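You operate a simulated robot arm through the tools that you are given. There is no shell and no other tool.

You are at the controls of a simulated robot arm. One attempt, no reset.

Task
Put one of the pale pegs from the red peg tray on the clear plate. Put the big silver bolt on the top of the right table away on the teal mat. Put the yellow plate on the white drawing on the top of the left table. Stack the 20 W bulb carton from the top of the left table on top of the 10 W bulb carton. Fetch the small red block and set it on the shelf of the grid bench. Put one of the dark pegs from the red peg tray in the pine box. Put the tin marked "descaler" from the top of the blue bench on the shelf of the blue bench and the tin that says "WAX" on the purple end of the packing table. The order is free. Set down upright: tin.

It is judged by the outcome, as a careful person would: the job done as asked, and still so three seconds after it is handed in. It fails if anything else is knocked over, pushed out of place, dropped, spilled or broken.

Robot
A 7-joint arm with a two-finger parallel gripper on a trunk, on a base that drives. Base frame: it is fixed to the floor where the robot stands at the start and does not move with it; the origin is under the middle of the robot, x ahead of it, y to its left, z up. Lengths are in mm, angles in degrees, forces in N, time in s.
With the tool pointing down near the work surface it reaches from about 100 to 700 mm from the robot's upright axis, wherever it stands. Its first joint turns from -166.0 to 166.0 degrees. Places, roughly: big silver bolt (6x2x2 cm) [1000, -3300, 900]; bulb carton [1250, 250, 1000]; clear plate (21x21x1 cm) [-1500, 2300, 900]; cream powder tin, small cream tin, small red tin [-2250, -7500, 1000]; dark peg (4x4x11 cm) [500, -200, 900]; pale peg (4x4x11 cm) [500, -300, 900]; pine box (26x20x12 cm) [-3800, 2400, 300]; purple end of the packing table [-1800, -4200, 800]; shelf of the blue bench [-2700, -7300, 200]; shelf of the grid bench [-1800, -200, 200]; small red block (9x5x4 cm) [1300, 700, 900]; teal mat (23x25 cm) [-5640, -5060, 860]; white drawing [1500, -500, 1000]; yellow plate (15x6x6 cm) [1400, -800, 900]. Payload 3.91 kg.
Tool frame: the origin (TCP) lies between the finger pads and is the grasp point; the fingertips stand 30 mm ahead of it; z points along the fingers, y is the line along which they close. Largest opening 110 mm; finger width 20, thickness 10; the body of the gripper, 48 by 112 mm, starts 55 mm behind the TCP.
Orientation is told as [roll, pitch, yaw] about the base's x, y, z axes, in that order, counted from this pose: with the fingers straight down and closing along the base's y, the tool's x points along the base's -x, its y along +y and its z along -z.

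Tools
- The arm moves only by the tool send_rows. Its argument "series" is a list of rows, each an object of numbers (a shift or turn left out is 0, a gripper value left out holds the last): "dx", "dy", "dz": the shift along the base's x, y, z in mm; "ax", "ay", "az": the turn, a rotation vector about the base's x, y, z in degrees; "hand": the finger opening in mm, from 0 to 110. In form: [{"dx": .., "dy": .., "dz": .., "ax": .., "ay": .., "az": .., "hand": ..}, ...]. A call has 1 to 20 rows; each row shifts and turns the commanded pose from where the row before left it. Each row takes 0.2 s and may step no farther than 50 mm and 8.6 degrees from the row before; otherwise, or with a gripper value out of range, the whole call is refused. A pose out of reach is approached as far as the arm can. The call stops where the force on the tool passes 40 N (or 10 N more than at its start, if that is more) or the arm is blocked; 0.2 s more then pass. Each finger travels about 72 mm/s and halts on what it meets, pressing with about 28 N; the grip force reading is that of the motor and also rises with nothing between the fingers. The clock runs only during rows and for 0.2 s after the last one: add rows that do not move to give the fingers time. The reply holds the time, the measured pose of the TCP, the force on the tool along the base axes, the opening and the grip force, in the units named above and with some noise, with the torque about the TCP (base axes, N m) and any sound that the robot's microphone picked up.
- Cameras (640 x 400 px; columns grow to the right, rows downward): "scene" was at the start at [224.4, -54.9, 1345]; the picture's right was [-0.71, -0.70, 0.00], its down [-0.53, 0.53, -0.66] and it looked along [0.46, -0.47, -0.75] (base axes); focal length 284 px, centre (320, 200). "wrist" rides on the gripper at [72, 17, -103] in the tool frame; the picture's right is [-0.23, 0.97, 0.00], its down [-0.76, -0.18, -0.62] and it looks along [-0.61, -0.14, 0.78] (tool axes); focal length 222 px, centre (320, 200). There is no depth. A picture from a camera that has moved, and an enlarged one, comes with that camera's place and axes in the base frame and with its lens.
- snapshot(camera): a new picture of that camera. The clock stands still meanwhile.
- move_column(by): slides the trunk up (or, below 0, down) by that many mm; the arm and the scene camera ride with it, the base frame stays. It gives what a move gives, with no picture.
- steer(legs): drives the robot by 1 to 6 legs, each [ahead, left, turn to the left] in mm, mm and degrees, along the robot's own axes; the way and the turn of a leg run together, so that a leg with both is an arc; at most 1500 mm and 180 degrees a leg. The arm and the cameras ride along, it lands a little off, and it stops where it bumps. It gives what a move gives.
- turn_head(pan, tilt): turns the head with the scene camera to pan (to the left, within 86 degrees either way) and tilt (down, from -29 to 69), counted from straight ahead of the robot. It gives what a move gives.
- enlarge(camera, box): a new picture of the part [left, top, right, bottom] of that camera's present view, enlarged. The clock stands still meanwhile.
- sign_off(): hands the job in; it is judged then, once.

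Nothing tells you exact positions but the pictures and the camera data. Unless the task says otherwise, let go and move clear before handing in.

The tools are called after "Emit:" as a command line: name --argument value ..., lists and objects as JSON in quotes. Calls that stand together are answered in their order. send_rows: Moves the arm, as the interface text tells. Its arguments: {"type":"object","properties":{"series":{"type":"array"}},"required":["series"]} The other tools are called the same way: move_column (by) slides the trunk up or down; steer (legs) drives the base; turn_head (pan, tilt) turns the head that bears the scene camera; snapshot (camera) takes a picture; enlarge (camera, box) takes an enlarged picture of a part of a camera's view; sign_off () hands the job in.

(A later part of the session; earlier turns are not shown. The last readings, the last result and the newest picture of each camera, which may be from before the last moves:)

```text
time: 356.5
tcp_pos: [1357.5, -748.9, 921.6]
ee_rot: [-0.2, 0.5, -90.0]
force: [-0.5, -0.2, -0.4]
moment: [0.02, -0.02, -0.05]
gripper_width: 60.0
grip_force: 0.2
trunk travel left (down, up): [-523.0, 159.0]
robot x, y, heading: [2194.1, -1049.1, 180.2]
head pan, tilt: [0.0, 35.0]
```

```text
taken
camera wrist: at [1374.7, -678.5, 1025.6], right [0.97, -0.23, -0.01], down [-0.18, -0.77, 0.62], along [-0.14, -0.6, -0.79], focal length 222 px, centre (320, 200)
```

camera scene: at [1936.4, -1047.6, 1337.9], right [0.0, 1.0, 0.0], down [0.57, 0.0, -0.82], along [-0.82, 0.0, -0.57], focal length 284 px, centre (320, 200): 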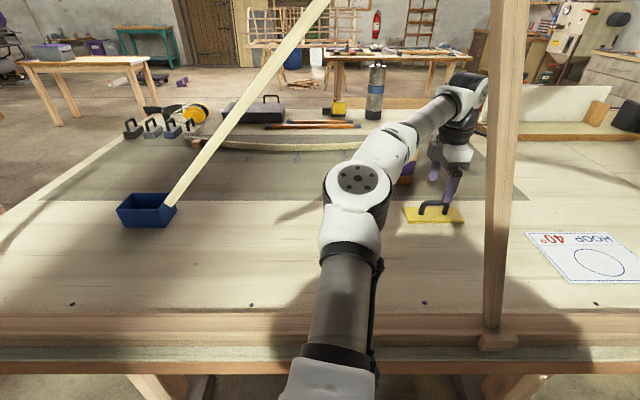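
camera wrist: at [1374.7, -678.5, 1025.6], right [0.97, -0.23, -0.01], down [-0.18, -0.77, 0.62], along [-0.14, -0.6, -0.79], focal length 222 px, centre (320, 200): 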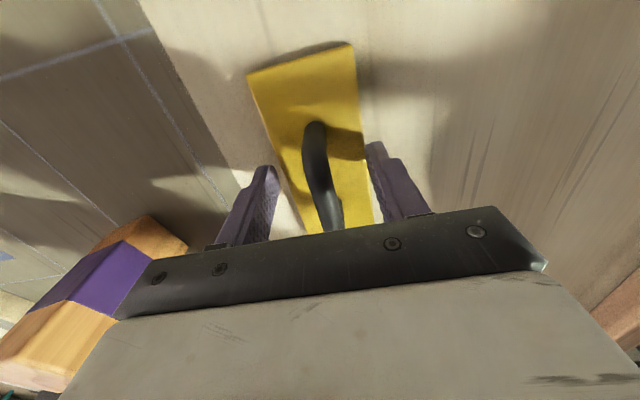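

Emit:
send_rows --series '[{"hand": 0}, {}, {}, {}, {}]'

Emit:
snapshot --camera "wrist"

```text
time: 357.7
tcp_pos: [1356.0, -749.7, 923.0]
ee_rot: [-0.2, 0.5, -90.0]
force: [-0.4, 0.1, 0.7]
moment: [0.04, -0.02, 0.01]
gripper_width: 12.7
grip_force: 28.1
trunk travel left (down, up): [-523.0, 159.0]
robot x, y, heading: [2194.7, -1049.0, 179.9]
head pan, tilt: [0.0, 35.0]
```

```text
taken
camera wrist: at [1374.7, -678.6, 1025.9], right [0.97, -0.23, -0.01], down [-0.18, -0.77, 0.62], along [-0.14, -0.6, -0.79], focal length 222 px, centre (320, 200)
```

wrist: 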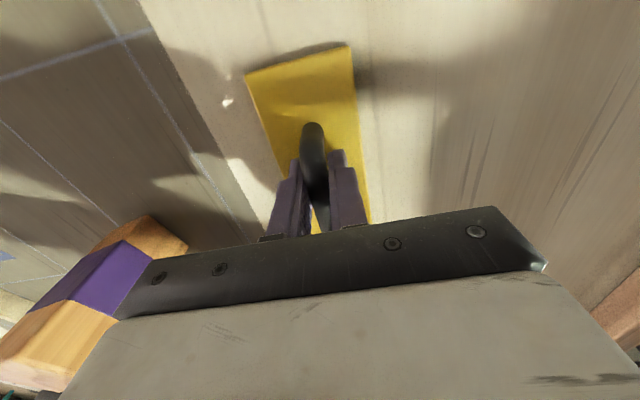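

Handle gripped (12.7 mm). Lifting and backing out the way I came.

Emit:
send_rows --series '[{"dz": 30}, {"dz": 35}, {"dx": -8, "dy": -40, "dz": 5}, {"dx": -8, "dy": -40, "dz": 5}, {"dx": -8, "dy": -40, "dz": 5}, {"dx": -8, "dy": -40, "dz": 5}, {"dx": -8, "dy": -40, "dz": 5}, {"dx": 0, "dy": -20, "dz": 5}, {}]'

Emit:
snapshot --camera "wrist"

Emit:
snapshot --camera "scene"

```text
time: 359.7
tcp_pos: [1315.6, -966.7, 1018.3]
ee_rot: [-0.2, 0.6, -90.1]
force: [-1.0, 0.7, -1.0]
moment: [0.01, -0.02, -0.01]
gripper_width: 12.7
grip_force: 27.8
trunk travel left (down, up): [-523.0, 159.0]
robot x, y, heading: [2194.1, -1045.0, 179.9]
head pan, tilt: [0.0, 35.0]
```

```text
taken
camera wrist: at [1334.3, -897.3, 1121.6], right [0.97, -0.23, -0.01], down [-0.18, -0.77, 0.62], along [-0.15, -0.6, -0.79], focal length 222 px, centre (320, 200)
```

wrist: 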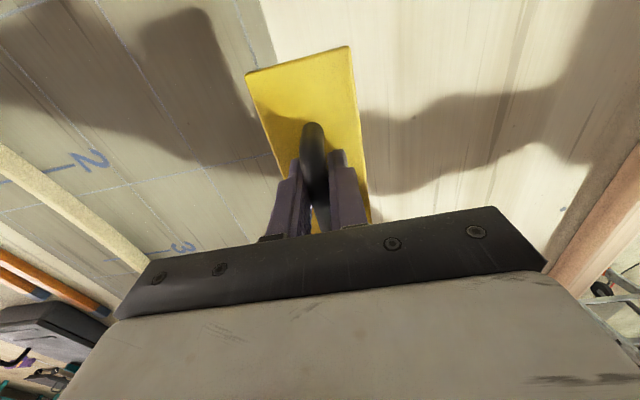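

```text
taken
camera scene: at [1936.4, -1047.4, 1337.9], right [0.0, 1.0, 0.0], down [0.57, 0.0, -0.82], along [-0.82, 0.0, -0.57], focal length 284 px, centre (320, 200)
```

scene: 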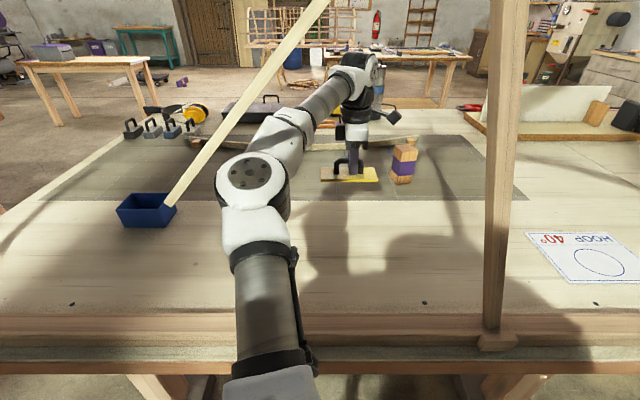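

Arm elbow is a bit close to the hanging stick; I'll straighten the arm slightly first, then reverse out.

Emit:
send_rows --series '[{"dx": -25, "dz": -8}, {"dx": -25, "dz": -8}, {}]'

Emit:
snapshot --camera "scene"

```text
time: 360.5
tcp_pos: [1266.0, -968.9, 1001.8]
ee_rot: [-0.2, 0.6, -90.1]
force: [-0.1, -0.3, -0.5]
moment: [0.03, 0.02, 0.01]
gripper_width: 12.8
grip_force: 27.6
trunk travel left (down, up): [-523.0, 159.0]
robot x, y, heading: [2193.7, -1047.4, 180.0]
head pan, tilt: [0.0, 35.0]
```

```text
taken
camera scene: at [1936.5, -1047.8, 1337.9], right [0.0, 1.0, 0.0], down [0.57, 0.0, -0.82], along [-0.82, 0.0, -0.57], focal length 284 px, centre (320, 200)
```

scene: 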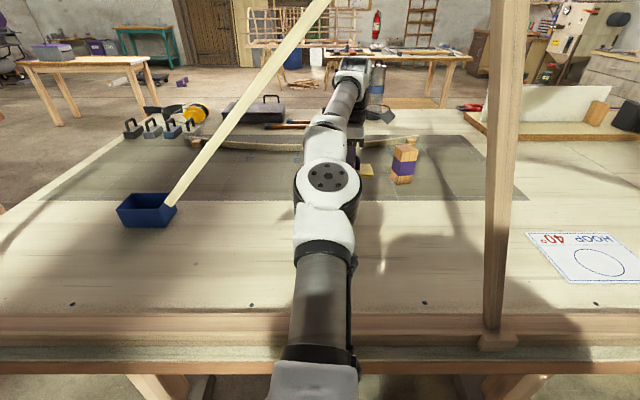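

Emit:
steer --legs '[[0, 38, 0], [-300, 0, 0]]'

Emit:
snapshot --camera "scene"

Emit:
snapshot --camera "wrist"

```text
time: 363.2
tcp_pos: [1568.1, -1007.9, 1001.8]
ee_rot: [-0.1, 0.6, -89.9]
force: [0.7, -0.4, -0.7]
moment: [0.02, -0.01, 0.01]
gripper_width: 12.8
grip_force: 27.8
trunk travel left (down, up): [-523.0, 159.0]
robot x, y, heading: [2499.4, -1083.5, -179.9]
head pan, tilt: [0.0, 35.0]
```

```text
taken
camera scene: at [2239.5, -1085.8, 1338.1], right [0.0, 1.0, 0.0], down [0.57, 0.0, -0.82], along [-0.82, 0.0, -0.57], focal length 284 px, centre (320, 200)
```

scene: 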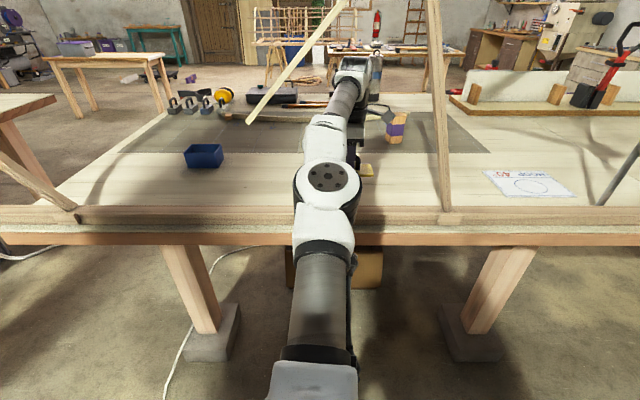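

```text
taken
camera wrist: at [1586.5, -937.7, 1105.9], right [0.97, -0.23, -0.01], down [-0.17, -0.77, 0.62], along [-0.14, -0.6, -0.79], focal length 222 px, centre (320, 200)
```

wrist: 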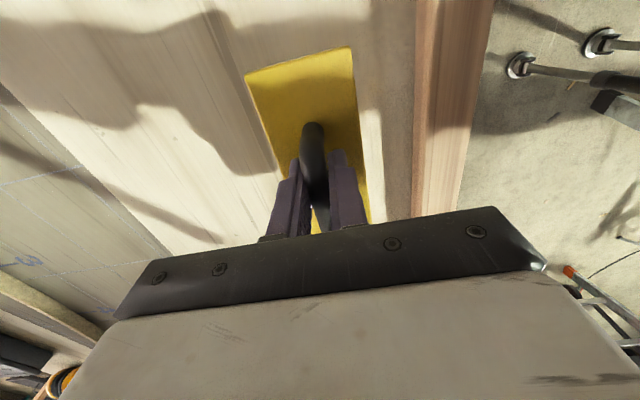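

Emit:
steer --legs '[[-260, 0, 0], [0, -478, 0]]'

Emit:
snapshot --camera "scene"

Emit:
snapshot --camera "wrist"

```text
time: 368.8
tcp_pos: [1833.1, -525.3, 1002.2]
ee_rot: [-0.1, 0.4, -90.6]
force: [-0.4, 0.1, -1.1]
moment: [-0.02, 0.0, 0.05]
gripper_width: 12.9
grip_force: 28.5
trunk travel left (down, up): [-523.0, 159.0]
robot x, y, heading: [2762.7, -614.7, 179.4]
head pan, tilt: [0.0, 35.0]
```

```text
taken
camera scene: at [2503.1, -611.8, 1337.9], right [0.01, 1.0, 0.0], down [0.57, -0.01, -0.82], along [-0.82, 0.01, -0.57], focal length 284 px, centre (320, 200)
```

scene: 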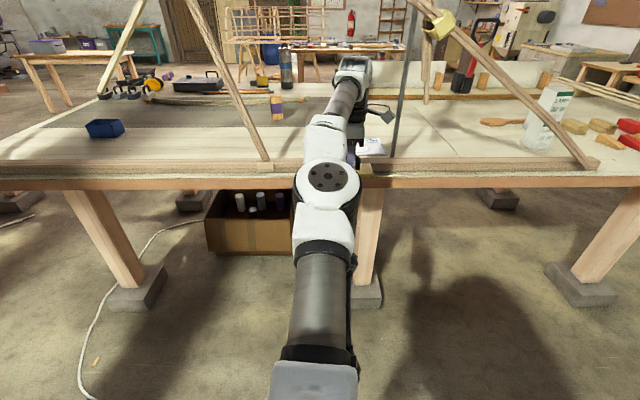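

```text
taken
camera wrist: at [1852.4, -454.4, 1105.4], right [0.97, -0.24, -0.01], down [-0.18, -0.77, 0.62], along [-0.15, -0.6, -0.79], focal length 222 px, centre (320, 200)
```

wrist: 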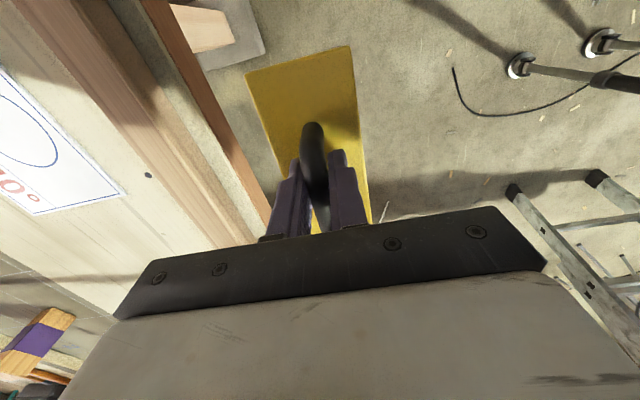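

Entering the window between the rod and s1 straight ahead at y≈−525.

Emit:
steer --legs '[[335, 0, 0]]'

Emit:
snapshot --camera "scene"

Emit:
snapshot --camera "wrist"

```text
time: 371.0
tcp_pos: [1496.6, -517.2, 1001.0]
ee_rot: [-0.2, 0.5, -90.9]
force: [-0.7, 0.1, -0.7]
moment: [0.02, 0.01, -0.01]
gripper_width: 12.6
grip_force: 28.2
trunk travel left (down, up): [-523.0, 159.0]
robot x, y, heading: [2427.0, -612.4, 179.1]
head pan, tilt: [0.0, 35.0]
```

```text
taken
camera scene: at [2165.5, -606.4, 1337.8], right [0.02, 1.0, 0.0], down [0.57, -0.01, -0.82], along [-0.82, 0.01, -0.57], focal length 284 px, centre (320, 200)
```

scene: 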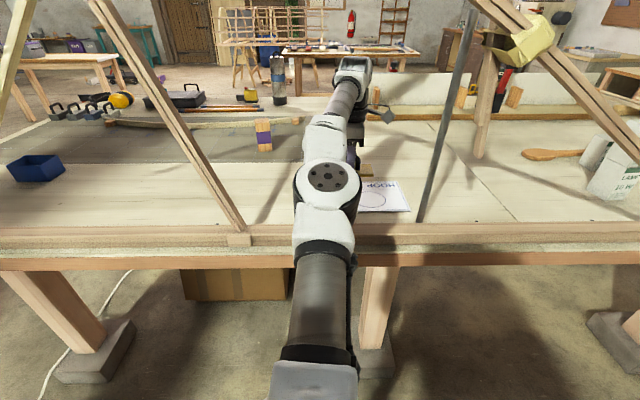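

```text
taken
camera wrist: at [1515.5, -446.9, 1105.0], right [0.97, -0.24, -0.01], down [-0.19, -0.76, 0.62], along [-0.15, -0.6, -0.79], focal length 222 px, centre (320, 200)
```

wrist: 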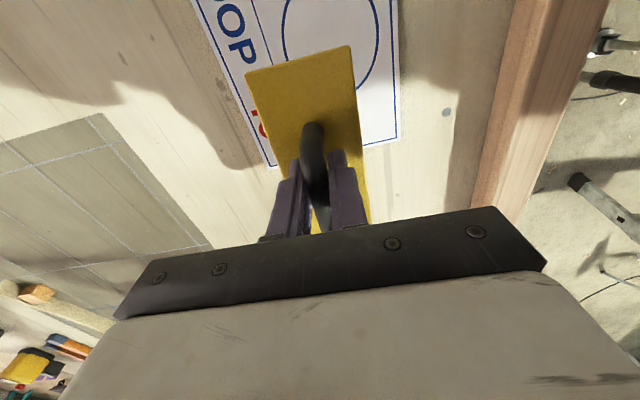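

Drawing seen from above spans about x 1427–1574, y −560…−350. Small drive closer, then shift over its centre.

Emit:
steer --legs '[[35, 0, 0]]'

Emit:
send_rows --series '[{"dx": 12, "dy": 20}, {"dx": 12, "dy": 20}, {"dx": 12, "dy": 22}, {}]'

Emit:
snapshot --camera "wrist"

Emit:
snapshot --camera "scene"

```text
time: 371.9
tcp_pos: [1459.9, -517.8, 1001.0]
ee_rot: [0.0, 0.5, -90.9]
force: [-0.4, -0.3, -1.6]
moment: [-0.01, 0.01, 0.0]
gripper_width: 12.7
grip_force: 27.8
trunk travel left (down, up): [-523.0, 159.0]
robot x, y, heading: [2388.5, -608.3, 179.3]
head pan, tilt: [0.0, 35.0]
```

```text
time: 372.9
tcp_pos: [1498.5, -455.7, 1001.1]
ee_rot: [-0.2, 0.7, -90.8]
force: [0.2, -0.2, -0.4]
moment: [0.01, 0.01, 0.0]
gripper_width: 13.1
grip_force: 28.3
trunk travel left (down, up): [-523.0, 159.0]
robot x, y, heading: [2391.7, -608.6, 179.2]
head pan, tilt: [0.0, 35.0]
```

```text
taken
camera wrist: at [1516.7, -385.2, 1105.0], right [0.97, -0.24, -0.01], down [-0.19, -0.76, 0.62], along [-0.15, -0.6, -0.79], focal length 222 px, centre (320, 200)
```

wrist: 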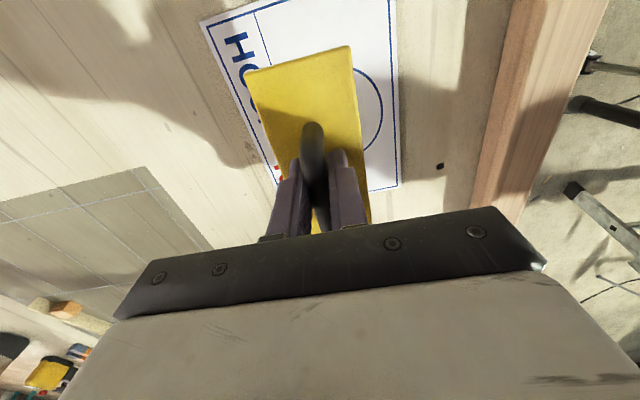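

```text
taken
camera scene: at [2130.9, -605.9, 1337.9], right [0.02, 1.0, 0.0], down [0.57, -0.01, -0.82], along [-0.82, 0.01, -0.57], focal length 284 px, centre (320, 200)
```

scene: 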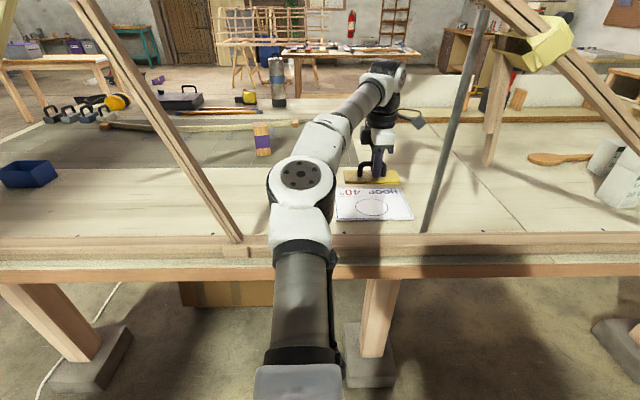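

Emit:
send_rows --series '[{"dy": -5, "dz": -25}, {"dz": -25}, {"dz": -18}, {"dz": -6}, {}]'

Emit:
snapshot --camera "wrist"

Emit:
enlarge --camera "scene" --box '[310, 130, 470, 230]'

```text
time: 374.1
tcp_pos: [1497.4, -461.1, 926.9]
ee_rot: [-0.3, 0.5, -90.9]
force: [-0.1, -0.6, -0.6]
moment: [0.03, 0.01, -0.02]
gripper_width: 12.9
grip_force: 28.3
trunk travel left (down, up): [-523.0, 159.0]
robot x, y, heading: [2391.6, -614.4, 179.1]
head pan, tilt: [0.0, 35.0]
```

```text
taken
camera wrist: at [1516.7, -390.2, 1031.2], right [0.97, -0.24, -0.01], down [-0.19, -0.76, 0.62], along [-0.15, -0.6, -0.79], focal length 222 px, centre (320, 200)
```

wrist: 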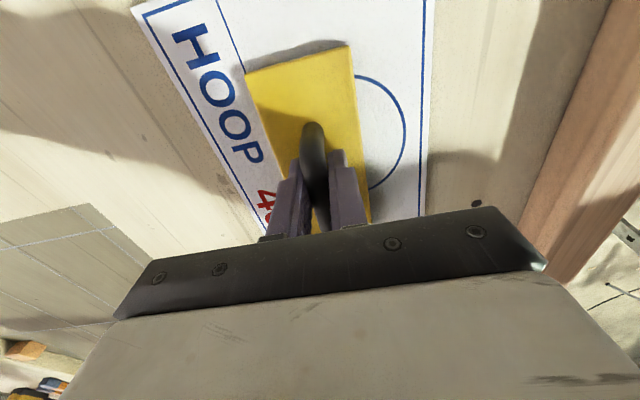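

```text
4.00 times, centred on (390, 180) of scene
camera zoom: at [2130.9, -605.9, 1337.9], right [0.02, 1.0, 0.0], down [0.57, -0.01, -0.82], along [-0.82, 0.01, -0.57], focal length 1137 px, centre (40, 280)
```

zoom: 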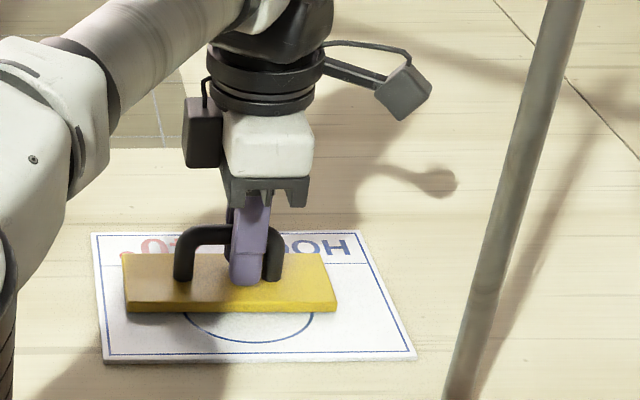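

Emit:
send_rows --series '[{"dz": -2}, {"dz": -2}, {}]'

```text
time: 374.9
tcp_pos: [1498.4, -460.7, 926.4]
ee_rot: [-0.4, 0.6, -90.8]
force: [-5.1, 0.8, 13.0]
moment: [-0.28, 0.07, -0.02]
gripper_width: 12.8
grip_force: 28.1
trunk travel left (down, up): [-523.0, 159.0]
robot x, y, heading: [2389.2, -610.6, 179.2]
head pan, tilt: [0.0, 35.0]
```

Contact. Relieving, opening and lifting clear of the handle.

Emit:
send_rows --series '[{"dz": 2}, {"hand": 30}, {"hand": 45}, {}, {"dz": 30}, {"dz": 40}, {}]'

Emit:
enlarge --camera "scene" --box '[310, 130, 470, 230]'

Emit:
snapshot --camera "wrist"

```text
time: 376.5
tcp_pos: [1496.6, -460.9, 993.7]
ee_rot: [-0.2, 0.6, -90.9]
force: [0.0, -0.5, -0.4]
moment: [-0.02, 0.01, 0.01]
gripper_width: 45.0
grip_force: 0.1
trunk travel left (down, up): [-523.0, 159.0]
robot x, y, heading: [2391.3, -612.1, 179.2]
head pan, tilt: [0.0, 35.0]
```

```text
4.00 times, centred on (390, 180) of scene
camera zoom: at [2130.9, -605.9, 1337.9], right [0.02, 1.0, 0.0], down [0.57, -0.01, -0.82], along [-0.82, 0.01, -0.57], focal length 1137 px, centre (40, 280)
```

zoom: 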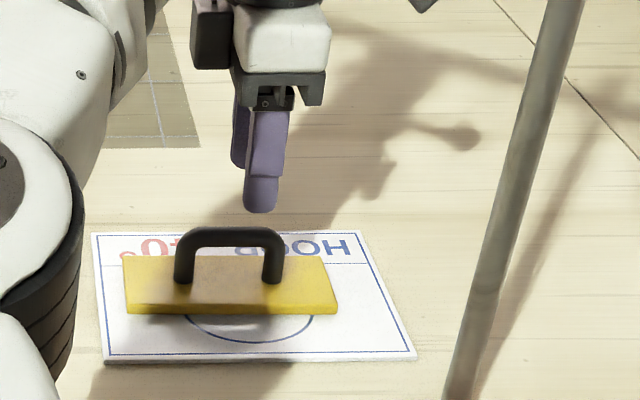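

```text
taken
camera wrist: at [1516.4, -390.2, 1097.7], right [0.97, -0.24, -0.01], down [-0.19, -0.76, 0.62], along [-0.15, -0.6, -0.79], focal length 222 px, centre (320, 200)
```

wrist: 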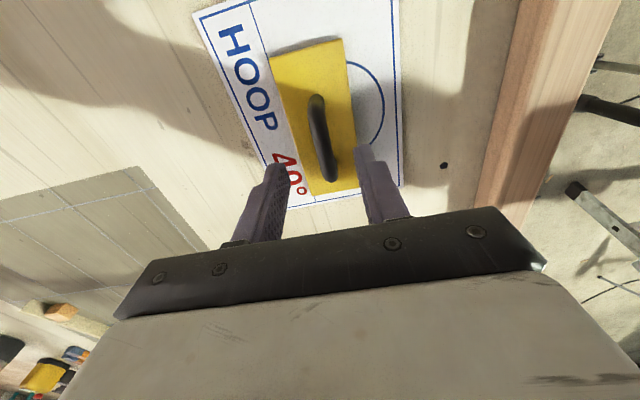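

The yellow plate lies within the drawing. Backing the hand out along the same path.

Emit:
send_rows --series '[{"dz": 10, "dx": -12, "dy": -22}, {"dx": -12, "dy": -22}, {"dx": -12, "dy": -22}, {}]'

Emit:
steer --legs '[[-400, 0, 0]]'

Emit:
snapshot --camera "scene"

```text
time: 377.5
tcp_pos: [1462.1, -528.1, 1005.1]
ee_rot: [-0.2, 0.5, -90.9]
force: [0.0, -0.2, 0.8]
moment: [0.0, 0.0, -0.04]
gripper_width: 45.0
grip_force: 0.0
trunk travel left (down, up): [-523.0, 159.0]
robot x, y, heading: [2387.8, -608.4, 179.1]
head pan, tilt: [0.0, 35.0]
```

```text
time: 380.0
tcp_pos: [1868.7, -537.0, 1005.5]
ee_rot: [-0.2, 0.6, -90.8]
force: [0.7, 0.6, 0.6]
moment: [-0.01, -0.02, -0.03]
gripper_width: 44.9
grip_force: 0.1
trunk travel left (down, up): [-523.0, 159.0]
robot x, y, heading: [2800.4, -615.8, 179.7]
head pan, tilt: [0.0, 35.0]
```

```text
taken
camera scene: at [2538.3, -612.4, 1338.1], right [0.01, 1.0, 0.0], down [0.57, -0.01, -0.82], along [-0.82, 0.01, -0.57], focal length 284 px, centre (320, 200)
```

scene: 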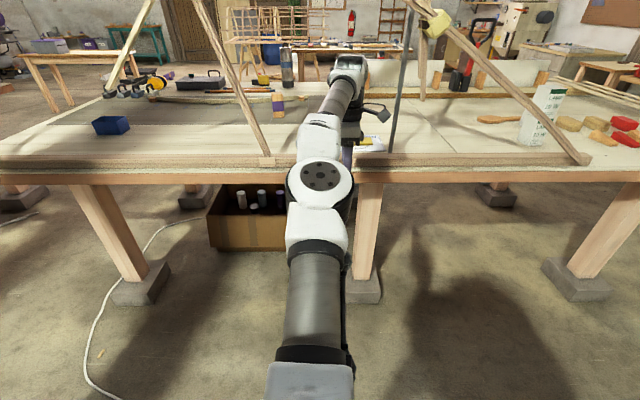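

Exit clear. Next the red block: sliding along the far side to y≈690.

Emit:
steer --legs '[[0, -1310, 0], [380, 0, 0]]'

Emit:
snapshot --camera "scene"

Emit:
snapshot --camera "wrist"

```text
time: 392.4
tcp_pos: [1486.3, 749.0, 1004.5]
ee_rot: [-0.2, 0.5, -89.4]
force: [0.0, -0.2, 0.7]
moment: [0.01, 0.02, 0.02]
gripper_width: 45.1
grip_force: 0.0
trunk travel left (down, up): [-523.0, 159.0]
robot x, y, heading: [2419.8, 688.7, -179.5]
head pan, tilt: [0.0, 35.0]
```

```text
taken
camera scene: at [2158.1, 687.1, 1337.8], right [-0.01, 1.0, 0.0], down [0.57, 0.01, -0.82], along [-0.82, -0.01, -0.57], focal length 284 px, centre (320, 200)
```

scene: 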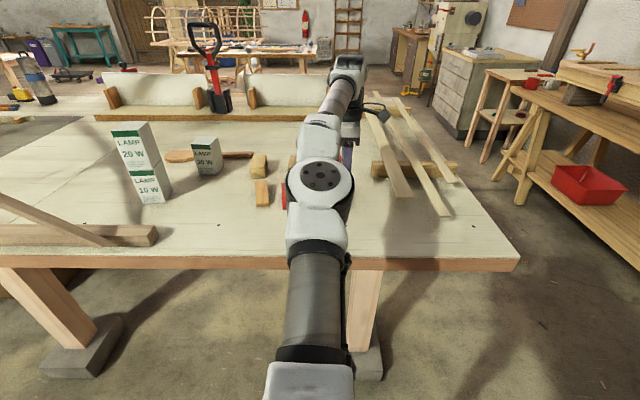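

```text
taken
camera wrist: at [1505.0, 819.7, 1107.9], right [0.98, -0.22, -0.01], down [-0.17, -0.77, 0.62], along [-0.14, -0.6, -0.79], focal length 222 px, centre (320, 200)
```

wrist: 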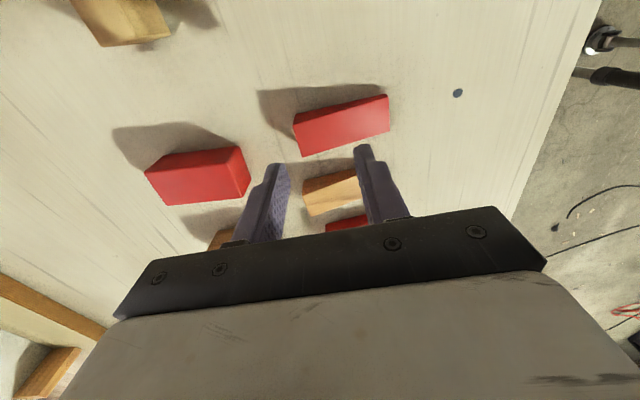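

Emit:
enlarge --camera "wrist" --box '[110, 80, 430, 250]'

```text
2.00 times, centred on (270, 165) of wrist
camera zoom: at [1505.0, 819.7, 1107.9], right [0.98, -0.22, -0.01], down [-0.17, -0.77, 0.62], along [-0.14, -0.6, -0.79], focal length 444 px, centre (420, 270)
```

zoom: 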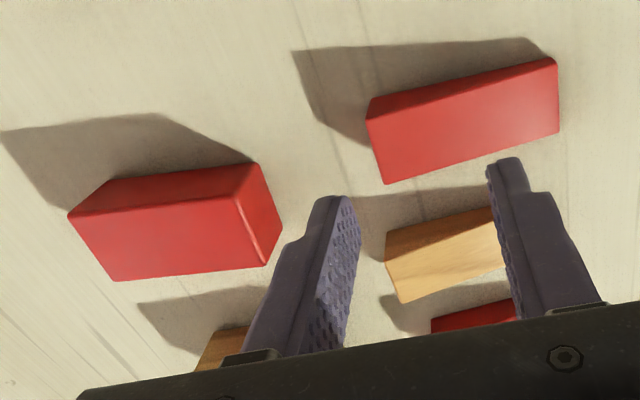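

The rectangular red block: centre ≈(1341,717), 92 mm along x (−4°), ~45 mm in y, ~38 mm tall. I'll turn the hand to close along y and drive nearer.

Emit:
send_rows --series '[{"dz": 30, "az": -8, "hand": 80}, {"dz": 30, "az": -8}, {"az": -8.5}, {"az": -8.5}, {"az": -8.5}, {"az": -8.5}, {"az": -8.5}, {"az": -8.5}, {"az": -8.5}, {"az": -8.5}, {"az": -8.5}, {"az": -2.5}, {}]'

Emit:
steer --legs '[[190, 0, 0]]'

Emit:
snapshot --camera "wrist"

Emit:
snapshot --camera "scene"

```text
time: 395.2
tcp_pos: [1506.9, 747.2, 1063.7]
ee_rot: [-0.2, 0.5, 175.5]
force: [-0.4, 0.1, -0.1]
moment: [0.02, 0.01, 0.01]
gripper_width: 79.8
grip_force: 0.2
out of reach, approached as far as the arm can: row 1, 2
trunk travel left (down, up): [-523.0, 159.0]
robot x, y, heading: [2416.8, 690.8, -179.6]
head pan, tilt: [0.0, 35.0]
```

```text
time: 396.8
tcp_pos: [1317.7, 747.3, 1062.8]
ee_rot: [-0.2, 0.6, 175.5]
force: [-0.3, -0.1, -0.5]
moment: [-0.01, -0.02, -0.02]
gripper_width: 80.0
grip_force: 0.2
trunk travel left (down, up): [-523.0, 159.0]
robot x, y, heading: [2228.3, 691.8, -179.5]
head pan, tilt: [0.0, 35.0]
```

```text
taken
camera wrist: at [1389.1, 722.9, 1166.5], right [-0.3, -0.95, -0.01], down [-0.75, 0.23, 0.62], along [-0.59, 0.19, -0.79], focal length 222 px, centre (320, 200)
```

wrist: 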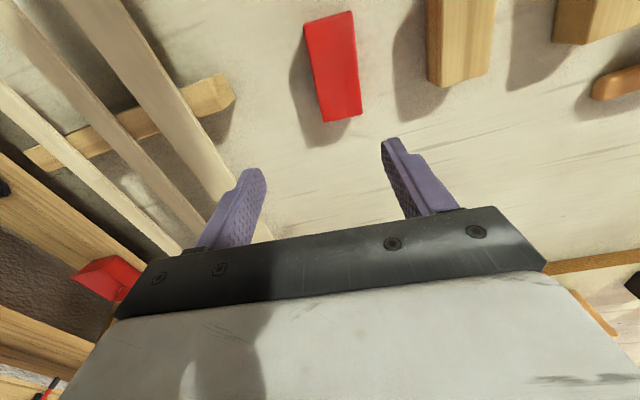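

```text
taken
camera scene: at [1969.8, 685.5, 1337.7], right [-0.01, 1.0, 0.0], down [0.57, 0.01, -0.82], along [-0.82, -0.01, -0.57], focal length 284 px, centre (320, 200)
```

scene: 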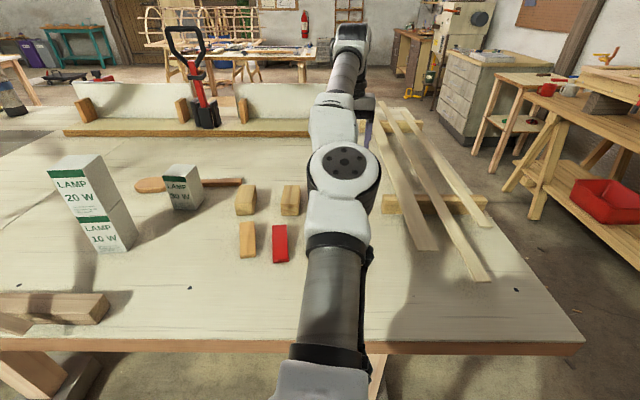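

Emit:
send_rows --series '[{"dx": 28, "dy": -26, "az": -1.5}, {"dz": -40}, {"dz": -40}, {"dz": -30}, {}]'

Emit:
snapshot --camera "wrist"

```text
time: 397.9
tcp_pos: [1348.7, 721.2, 952.2]
ee_rot: [-0.3, 0.6, 173.9]
force: [-0.1, 0.8, -0.2]
moment: [-0.01, -0.03, -0.05]
gripper_width: 79.9
grip_force: 0.1
trunk travel left (down, up): [-523.0, 159.0]
robot x, y, heading: [2229.9, 684.6, -179.6]
head pan, tilt: [0.0, 35.0]
```

```text
taken
camera wrist: at [1419.2, 696.0, 1056.5], right [-0.33, -0.94, -0.01], down [-0.74, 0.25, 0.62], along [-0.58, 0.21, -0.79], focal length 222 px, centre (320, 200)
```

wrist: 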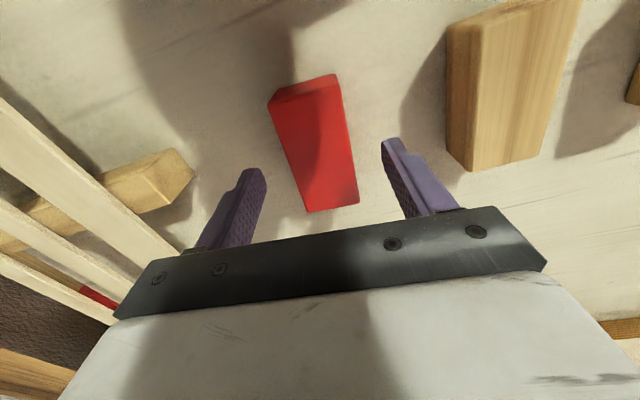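

Emit:
send_rows --series '[{"dx": -2, "dy": 2, "dz": -24}, {"dz": -20}, {}, {"hand": 0}, {}, {}, {}]'

Emit:
snapshot --camera "wrist"

```text
time: 399.6
tcp_pos: [1347.1, 720.8, 909.9]
ee_rot: [-0.2, 0.4, 174.2]
force: [-1.0, -6.3, 9.5]
moment: [-0.46, 0.14, -0.02]
gripper_width: 44.5
grip_force: 28.0
trunk travel left (down, up): [-523.0, 159.0]
robot x, y, heading: [2231.6, 686.9, -179.5]
head pan, tilt: [0.0, 35.0]
```

```text
taken
camera wrist: at [1417.5, 695.6, 1013.7], right [-0.33, -0.95, 0.0], down [-0.74, 0.25, 0.62], along [-0.58, 0.21, -0.79], focal length 222 px, centre (320, 200)
```

wrist: 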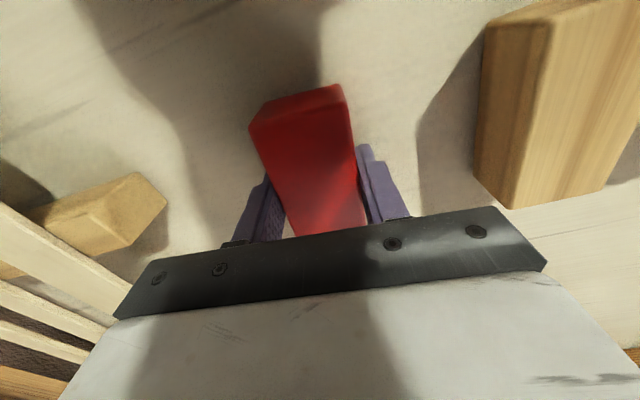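

Red block gripped. Lifting, folding the arm to the front and driving around to the grid bench.

Emit:
send_rows --series '[{"dz": 40}, {"dz": 40}, {"dz": 40}, {"dz": 40}, {"dx": 42, "dy": -4}, {"dx": 42, "dy": -4}, {"dx": 42, "dy": -4}, {"dx": 42, "dy": -4}, {"dx": 42, "dy": -4}, {"dx": 42, "dy": -4}, {"dx": 42, "dy": -4}, {"dx": 35, "dy": -4}, {}]'

Emit:
steer --legs '[[-100, 0, 0], [0, -800, 0]]'

Emit:
snapshot --camera "wrist"

Emit:
snapshot --camera "scene"

```text
time: 402.4
tcp_pos: [1674.6, 689.3, 1069.5]
ee_rot: [-0.2, 0.5, 174.0]
force: [-0.3, -0.3, -1.0]
moment: [0.0, 0.0, 0.0]
gripper_width: 44.4
grip_force: 27.9
trunk travel left (down, up): [-523.0, 159.0]
robot x, y, heading: [2229.2, 689.1, -179.6]
head pan, tilt: [0.0, 35.0]
```

```text
time: 409.7
tcp_pos: [1764.3, 1481.5, 1069.2]
ee_rot: [-0.2, 0.5, 174.2]
force: [0.5, 0.7, -0.4]
moment: [-0.02, -0.02, -0.01]
gripper_width: 44.3
grip_force: 27.9
trunk travel left (down, up): [-523.0, 159.0]
robot x, y, heading: [2321.4, 1479.9, -179.4]
head pan, tilt: [0.0, 35.0]
```

```text
taken
camera wrist: at [1834.5, 1456.5, 1173.0], right [-0.32, -0.95, -0.01], down [-0.75, 0.25, 0.62], along [-0.58, 0.2, -0.79], focal length 222 px, centre (320, 200)
```

wrist: 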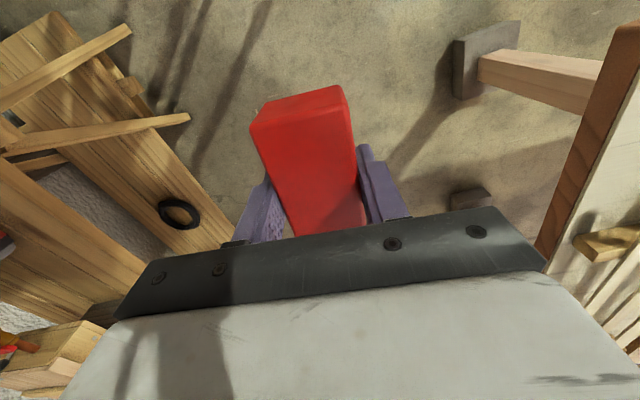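

```text
taken
camera scene: at [2060.6, 1478.5, 1337.9], right [-0.01, 1.0, 0.0], down [0.57, 0.01, -0.82], along [-0.82, -0.01, -0.57], focal length 284 px, centre (320, 200)
```

scene: 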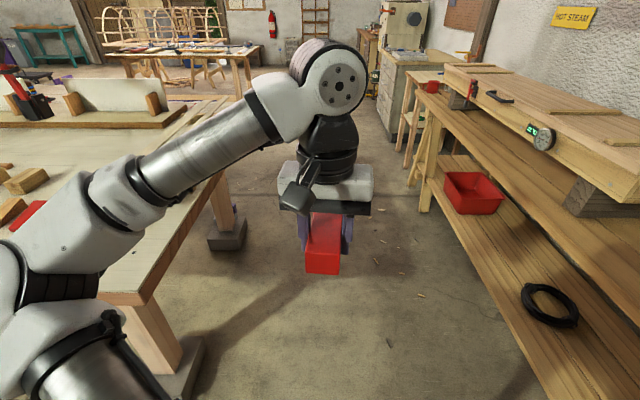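

Emit:
steer --legs '[[1430, 0, 0], [1430, 0, 0]]'

Emit:
turn_head --pan 30 --tilt 20

Emit:
snapshot --camera "scene"

```text
time: 423.5
tcp_pos: [-1097.9, 1370.2, 1069.4]
ee_rot: [-0.2, 0.5, 176.6]
force: [-0.3, 0.0, -0.9]
moment: [0.01, 0.01, 0.03]
gripper_width: 44.6
grip_force: 27.9
trunk travel left (down, up): [-523.0, 159.0]
robot x, y, heading: [-543.6, 1393.0, -176.9]
head pan, tilt: [0.0, 35.0]
```

```text
time: 424.5
tcp_pos: [-1098.5, 1370.7, 1069.0]
ee_rot: [-0.2, 0.6, 176.6]
force: [0.0, -0.2, -0.3]
moment: [-0.02, -0.01, 0.0]
gripper_width: 44.6
grip_force: 27.9
trunk travel left (down, up): [-523.0, 159.0]
robot x, y, heading: [-545.3, 1392.7, -176.9]
head pan, tilt: [30.0, 20.0]
```

```text
taken
camera scene: at [-791.3, 1332.9, 1361.7], right [-0.55, 0.84, 0.0], down [0.29, 0.19, -0.94], along [-0.79, -0.51, -0.34], focal length 284 px, centre (320, 200)
```

scene: 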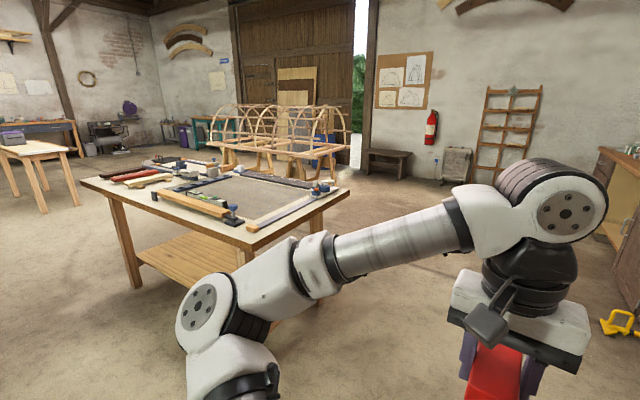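

The grid bench spans x −2238…−1407, y −825…615 with a low shelf. I'll drive to its +x side facing it.

Emit:
steer --legs '[[0, 0, -3], [0, 1400, 0]]'

Emit:
move_column --by -400

Emit:
turn_head --pan 0 --tilt 20

Emit:
snapshot --camera "scene"

```text
time: 436.1
tcp_pos: [-1078.7, -36.6, 1068.6]
ee_rot: [-0.2, 0.5, 174.9]
force: [-0.4, -0.9, -0.6]
moment: [0.0, 0.04, -0.01]
gripper_width: 44.2
grip_force: 27.8
trunk travel left (down, up): [-523.0, 159.0]
robot x, y, heading: [-524.1, -32.8, -178.6]
head pan, tilt: [30.0, 20.0]
```

```text
time: 439.9
tcp_pos: [-1078.4, -37.0, 669.9]
ee_rot: [-0.2, 0.5, 174.9]
force: [-0.2, 0.8, -0.3]
moment: [0.0, 0.0, 0.01]
gripper_width: 44.6
grip_force: 28.1
trunk travel left (down, up): [-123.0, 559.0]
robot x, y, heading: [-524.6, -34.7, -178.6]
head pan, tilt: [30.0, 20.0]
```

```text
time: 440.9
tcp_pos: [-1079.4, -37.2, 669.5]
ee_rot: [-0.2, 0.6, 174.8]
force: [0.6, -0.7, -0.6]
moment: [0.01, -0.01, 0.01]
gripper_width: 44.5
grip_force: 28.0
trunk travel left (down, up): [-123.0, 559.0]
robot x, y, heading: [-523.7, -32.5, -178.7]
head pan, tilt: [0.0, 20.0]
```

```text
taken
camera scene: at [-787.6, -36.9, 961.8], right [-0.03, 1.0, 0.0], down [0.34, 0.01, -0.94], along [-0.94, -0.02, -0.34], focal length 284 px, centre (320, 200)
```

scene: 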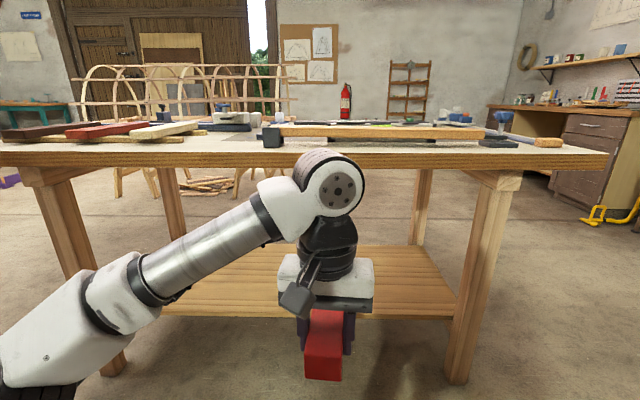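

The shelf is open from this side (top underside ≈819). I'll back off a little, extend and lower the hand, then drive in under the top.

Emit:
steer --legs '[[-150, 0, -1]]'

Emit:
send_rows --series '[{"dx": -45}, {"dx": -45}, {"dx": -45}, {"dx": -45}, {"dx": -45}, {"dz": -40}, {"dz": -40}, {"dz": -40}, {"dz": -40}, {"dz": -40}, {"dz": -35}, {}]'

Emit:
snapshot --camera "scene"

Emit:
snapshot --camera "wrist"

```text
time: 442.2
tcp_pos: [-930.5, -27.2, 668.8]
ee_rot: [-0.2, 0.4, 174.0]
force: [-0.5, 0.5, -0.9]
moment: [0.01, 0.0, -0.01]
gripper_width: 44.8
grip_force: 27.8
trunk travel left (down, up): [-123.0, 559.0]
robot x, y, heading: [-377.3, -28.9, -179.4]
head pan, tilt: [0.0, 20.0]
```

```text
time: 444.9
tcp_pos: [-1155.9, -26.2, 431.2]
ee_rot: [-0.1, 0.5, 174.0]
force: [-0.1, 0.0, -0.9]
moment: [-0.02, -0.01, 0.02]
gripper_width: 44.3
grip_force: 28.0
trunk travel left (down, up): [-123.0, 559.0]
robot x, y, heading: [-378.5, -27.9, -179.6]
head pan, tilt: [0.0, 20.0]
```

```text
taken
camera scene: at [-639.5, -30.3, 961.8], right [-0.01, 1.0, 0.0], down [0.34, 0.0, -0.94], along [-0.94, -0.01, -0.34], focal length 284 px, centre (320, 200)
```

scene: 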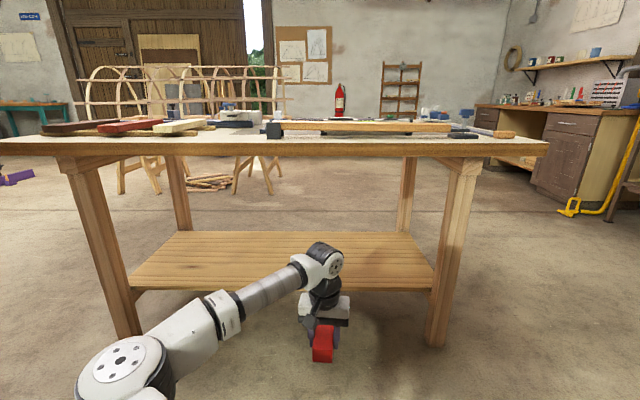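

```text
taken
camera wrist: at [-1085.4, -51.5, 535.7], right [-0.33, -0.94, -0.01], down [-0.74, 0.25, 0.62], along [-0.58, 0.21, -0.79], focal length 222 px, centre (320, 200)
```

wrist: 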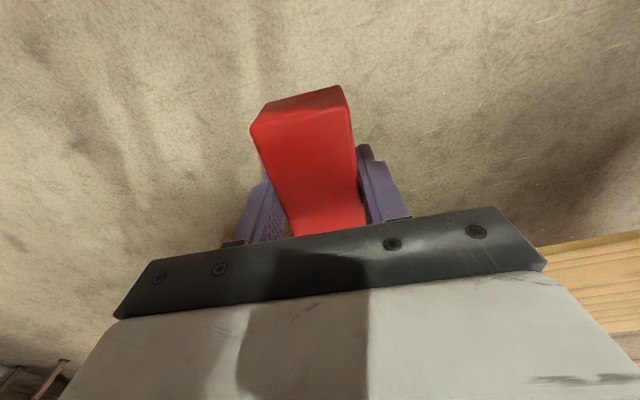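

Emit:
steer --legs '[[400, 0, 0]]'

Emit:
snapshot --camera "wrist"

Emit:
snapshot --camera "scene"

```text
time: 447.3
tcp_pos: [-1547.0, -30.7, 432.8]
ee_rot: [-0.2, 0.5, 174.1]
force: [-0.2, 0.7, -1.2]
moment: [-0.01, 0.01, 0.01]
gripper_width: 44.6
grip_force: 28.0
trunk travel left (down, up): [-123.0, 559.0]
robot x, y, heading: [-770.4, -34.7, -179.2]
head pan, tilt: [0.0, 20.0]
```

```text
taken
camera wrist: at [-1477.0, -56.4, 536.2], right [-0.33, -0.95, -0.01], down [-0.75, 0.25, 0.62], along [-0.58, 0.21, -0.79], focal length 222 px, centre (320, 200)
```

wrist: 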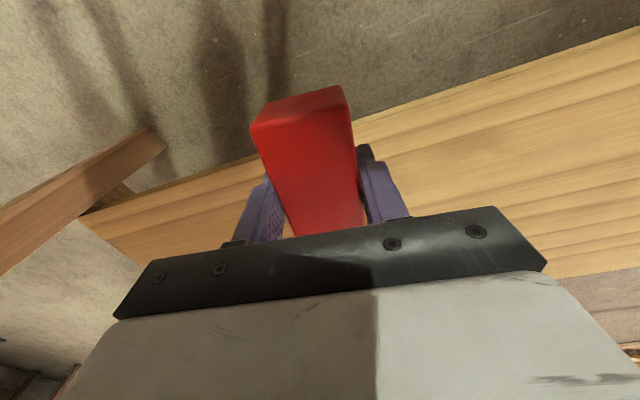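

```text
taken
camera scene: at [-1031.1, -34.5, 961.8], right [-0.01, 1.0, 0.0], down [0.34, 0.0, -0.94], along [-0.94, -0.01, -0.34], focal length 284 px, centre (320, 200)
```

scene: 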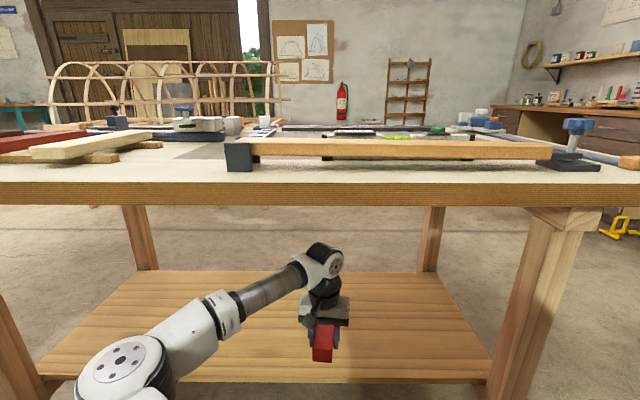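

Emit:
steer --legs '[[60, 0, 0]]'

Emit:
send_rows --series '[{"dx": -40}, {"dx": -40}, {"dx": -35}, {"dz": -40}, {"dz": -30}, {"dz": -30}, {"dz": -20}, {}]'

Emit:
snapshot --camera "scene"

Emit:
snapshot --camera "wrist"

```text
time: 448.3
tcp_pos: [-1605.8, -31.6, 433.5]
ee_rot: [-0.2, 0.5, 174.0]
force: [-0.3, -0.1, 0.0]
moment: [0.01, -0.01, -0.03]
gripper_width: 44.4
grip_force: 27.9
trunk travel left (down, up): [-123.0, 559.0]
robot x, y, heading: [-826.8, -35.0, -179.5]
head pan, tilt: [0.0, 20.0]
```

```text
time: 450.1
tcp_pos: [-1724.0, -30.4, 313.0]
ee_rot: [-0.2, 0.6, 174.0]
force: [1.0, -0.3, -0.2]
moment: [0.0, 0.0, 0.01]
gripper_width: 44.6
grip_force: 27.8
trunk travel left (down, up): [-123.0, 559.0]
robot x, y, heading: [-827.6, -35.2, -179.6]
head pan, tilt: [0.0, 20.0]
```

```text
taken
camera scene: at [-1090.9, -34.8, 961.8], right [-0.01, 1.0, 0.0], down [0.34, 0.0, -0.94], along [-0.94, -0.01, -0.34], focal length 284 px, centre (320, 200)
```

scene: 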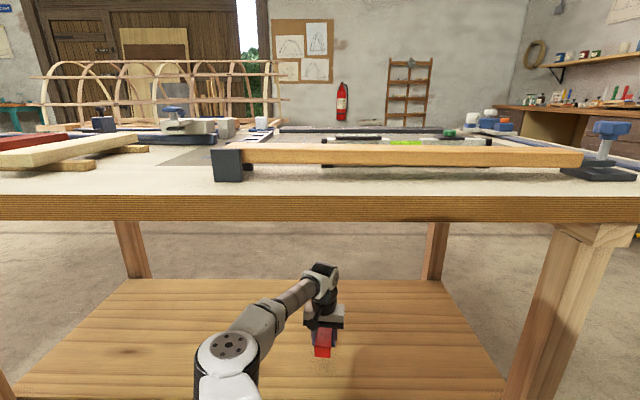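

```text
taken
camera wrist: at [-1652.9, -55.4, 416.3], right [-0.33, -0.94, -0.01], down [-0.74, 0.25, 0.62], along [-0.58, 0.21, -0.79], focal length 222 px, centre (320, 200)
```

wrist: 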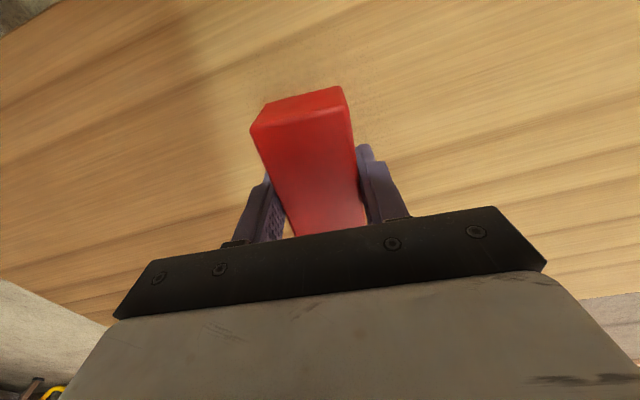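

Over the shelf and clear. Lowering in small steps until contact.

Emit:
send_rows --series '[{"dz": -12}, {"dz": -8}, {"dz": -6}, {}]'

```text
time: 451.1
tcp_pos: [-1722.1, -29.7, 286.5]
ee_rot: [-0.3, 0.6, 174.0]
force: [-0.2, 0.2, -0.6]
moment: [-0.01, 0.01, 0.0]
gripper_width: 44.4
grip_force: 27.4
trunk travel left (down, up): [-123.0, 559.0]
robot x, y, heading: [-827.0, -31.9, -179.8]
head pan, tilt: [0.0, 20.0]
```

Emit:
send_rows --series '[{"dz": -5}, {"dz": -4}, {"dz": -4}, {}]'

Emit:
snapshot --camera "wrist"

```text
time: 452.1
tcp_pos: [-1722.9, -30.0, 273.8]
ee_rot: [-0.2, 0.5, 174.0]
force: [-0.8, 0.2, -0.9]
moment: [0.01, 0.01, -0.03]
gripper_width: 44.3
grip_force: 28.3
trunk travel left (down, up): [-123.0, 559.0]
robot x, y, heading: [-827.6, -35.6, -179.4]
head pan, tilt: [0.0, 20.0]
```

```text
taken
camera wrist: at [-1652.6, -55.8, 377.4], right [-0.33, -0.94, -0.01], down [-0.74, 0.25, 0.62], along [-0.58, 0.21, -0.79], focal length 222 px, centre (320, 200)
```

wrist: 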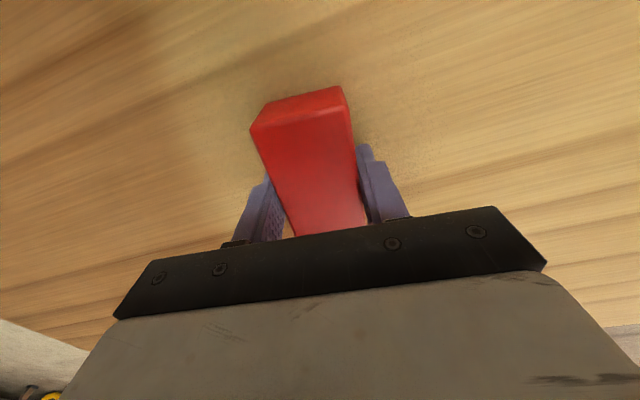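

Emit:
send_rows --series '[{"dz": -5}, {"dz": -4}, {"dz": -4}, {}]'

```text
time: 452.7
tcp_pos: [-1722.5, -29.3, 272.6]
ee_rot: [-0.2, 0.3, 174.2]
force: [10.7, -0.4, 20.4]
moment: [-0.57, -0.26, 0.34]
gripper_width: 44.3
grip_force: 28.7
trunk travel left (down, up): [-123.0, 559.0]
robot x, y, heading: [-826.4, -30.8, -179.5]
head pan, tilt: [0.0, 20.0]
stopped in row 3: the force on the tool passed its limit at 44 N (the readings are from after the stop); the commanded pose is now the measured one
```

Contact with the shelf. Relieving and releasing.

Emit:
send_rows --series '[{"dz": 2}, {}, {"hand": 55}, {"hand": 70}, {}, {"dz": 10}, {"dz": 30}, {"dz": 40}, {"dz": 40}, {}]'

Emit:
snapshot --camera "wrist"

Emit:
snapshot --camera "scene"

```text
time: 454.9
tcp_pos: [-1723.9, -28.8, 390.5]
ee_rot: [-0.2, 0.5, 174.0]
force: [1.1, -0.2, 0.0]
moment: [-0.04, 0.01, 0.0]
gripper_width: 70.1
grip_force: 0.0
trunk travel left (down, up): [-123.0, 559.0]
robot x, y, heading: [-825.6, -33.7, -179.7]
head pan, tilt: [0.0, 20.0]
```

```text
taken
camera wrist: at [-1652.5, -54.2, 493.8], right [-0.33, -0.95, -0.01], down [-0.75, 0.25, 0.62], along [-0.58, 0.2, -0.79], focal length 222 px, centre (320, 200)
```

wrist: 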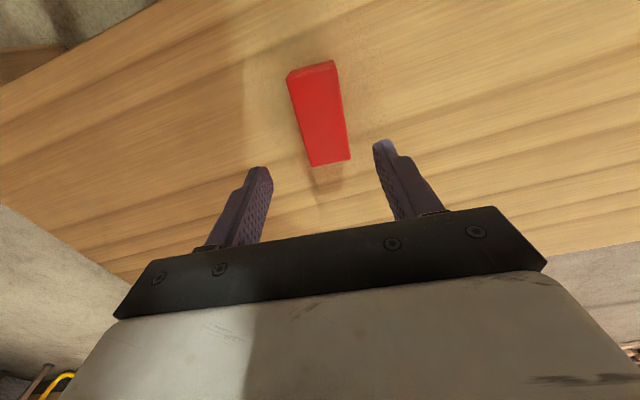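

```text
taken
camera scene: at [-1090.6, -34.8, 961.8], right [-0.01, 1.0, 0.0], down [0.34, 0.0, -0.94], along [-0.94, -0.01, -0.34], focal length 284 px, centre (320, 200)
```

scene: 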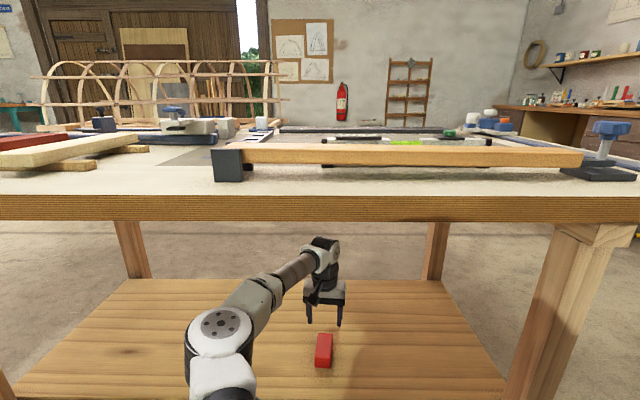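

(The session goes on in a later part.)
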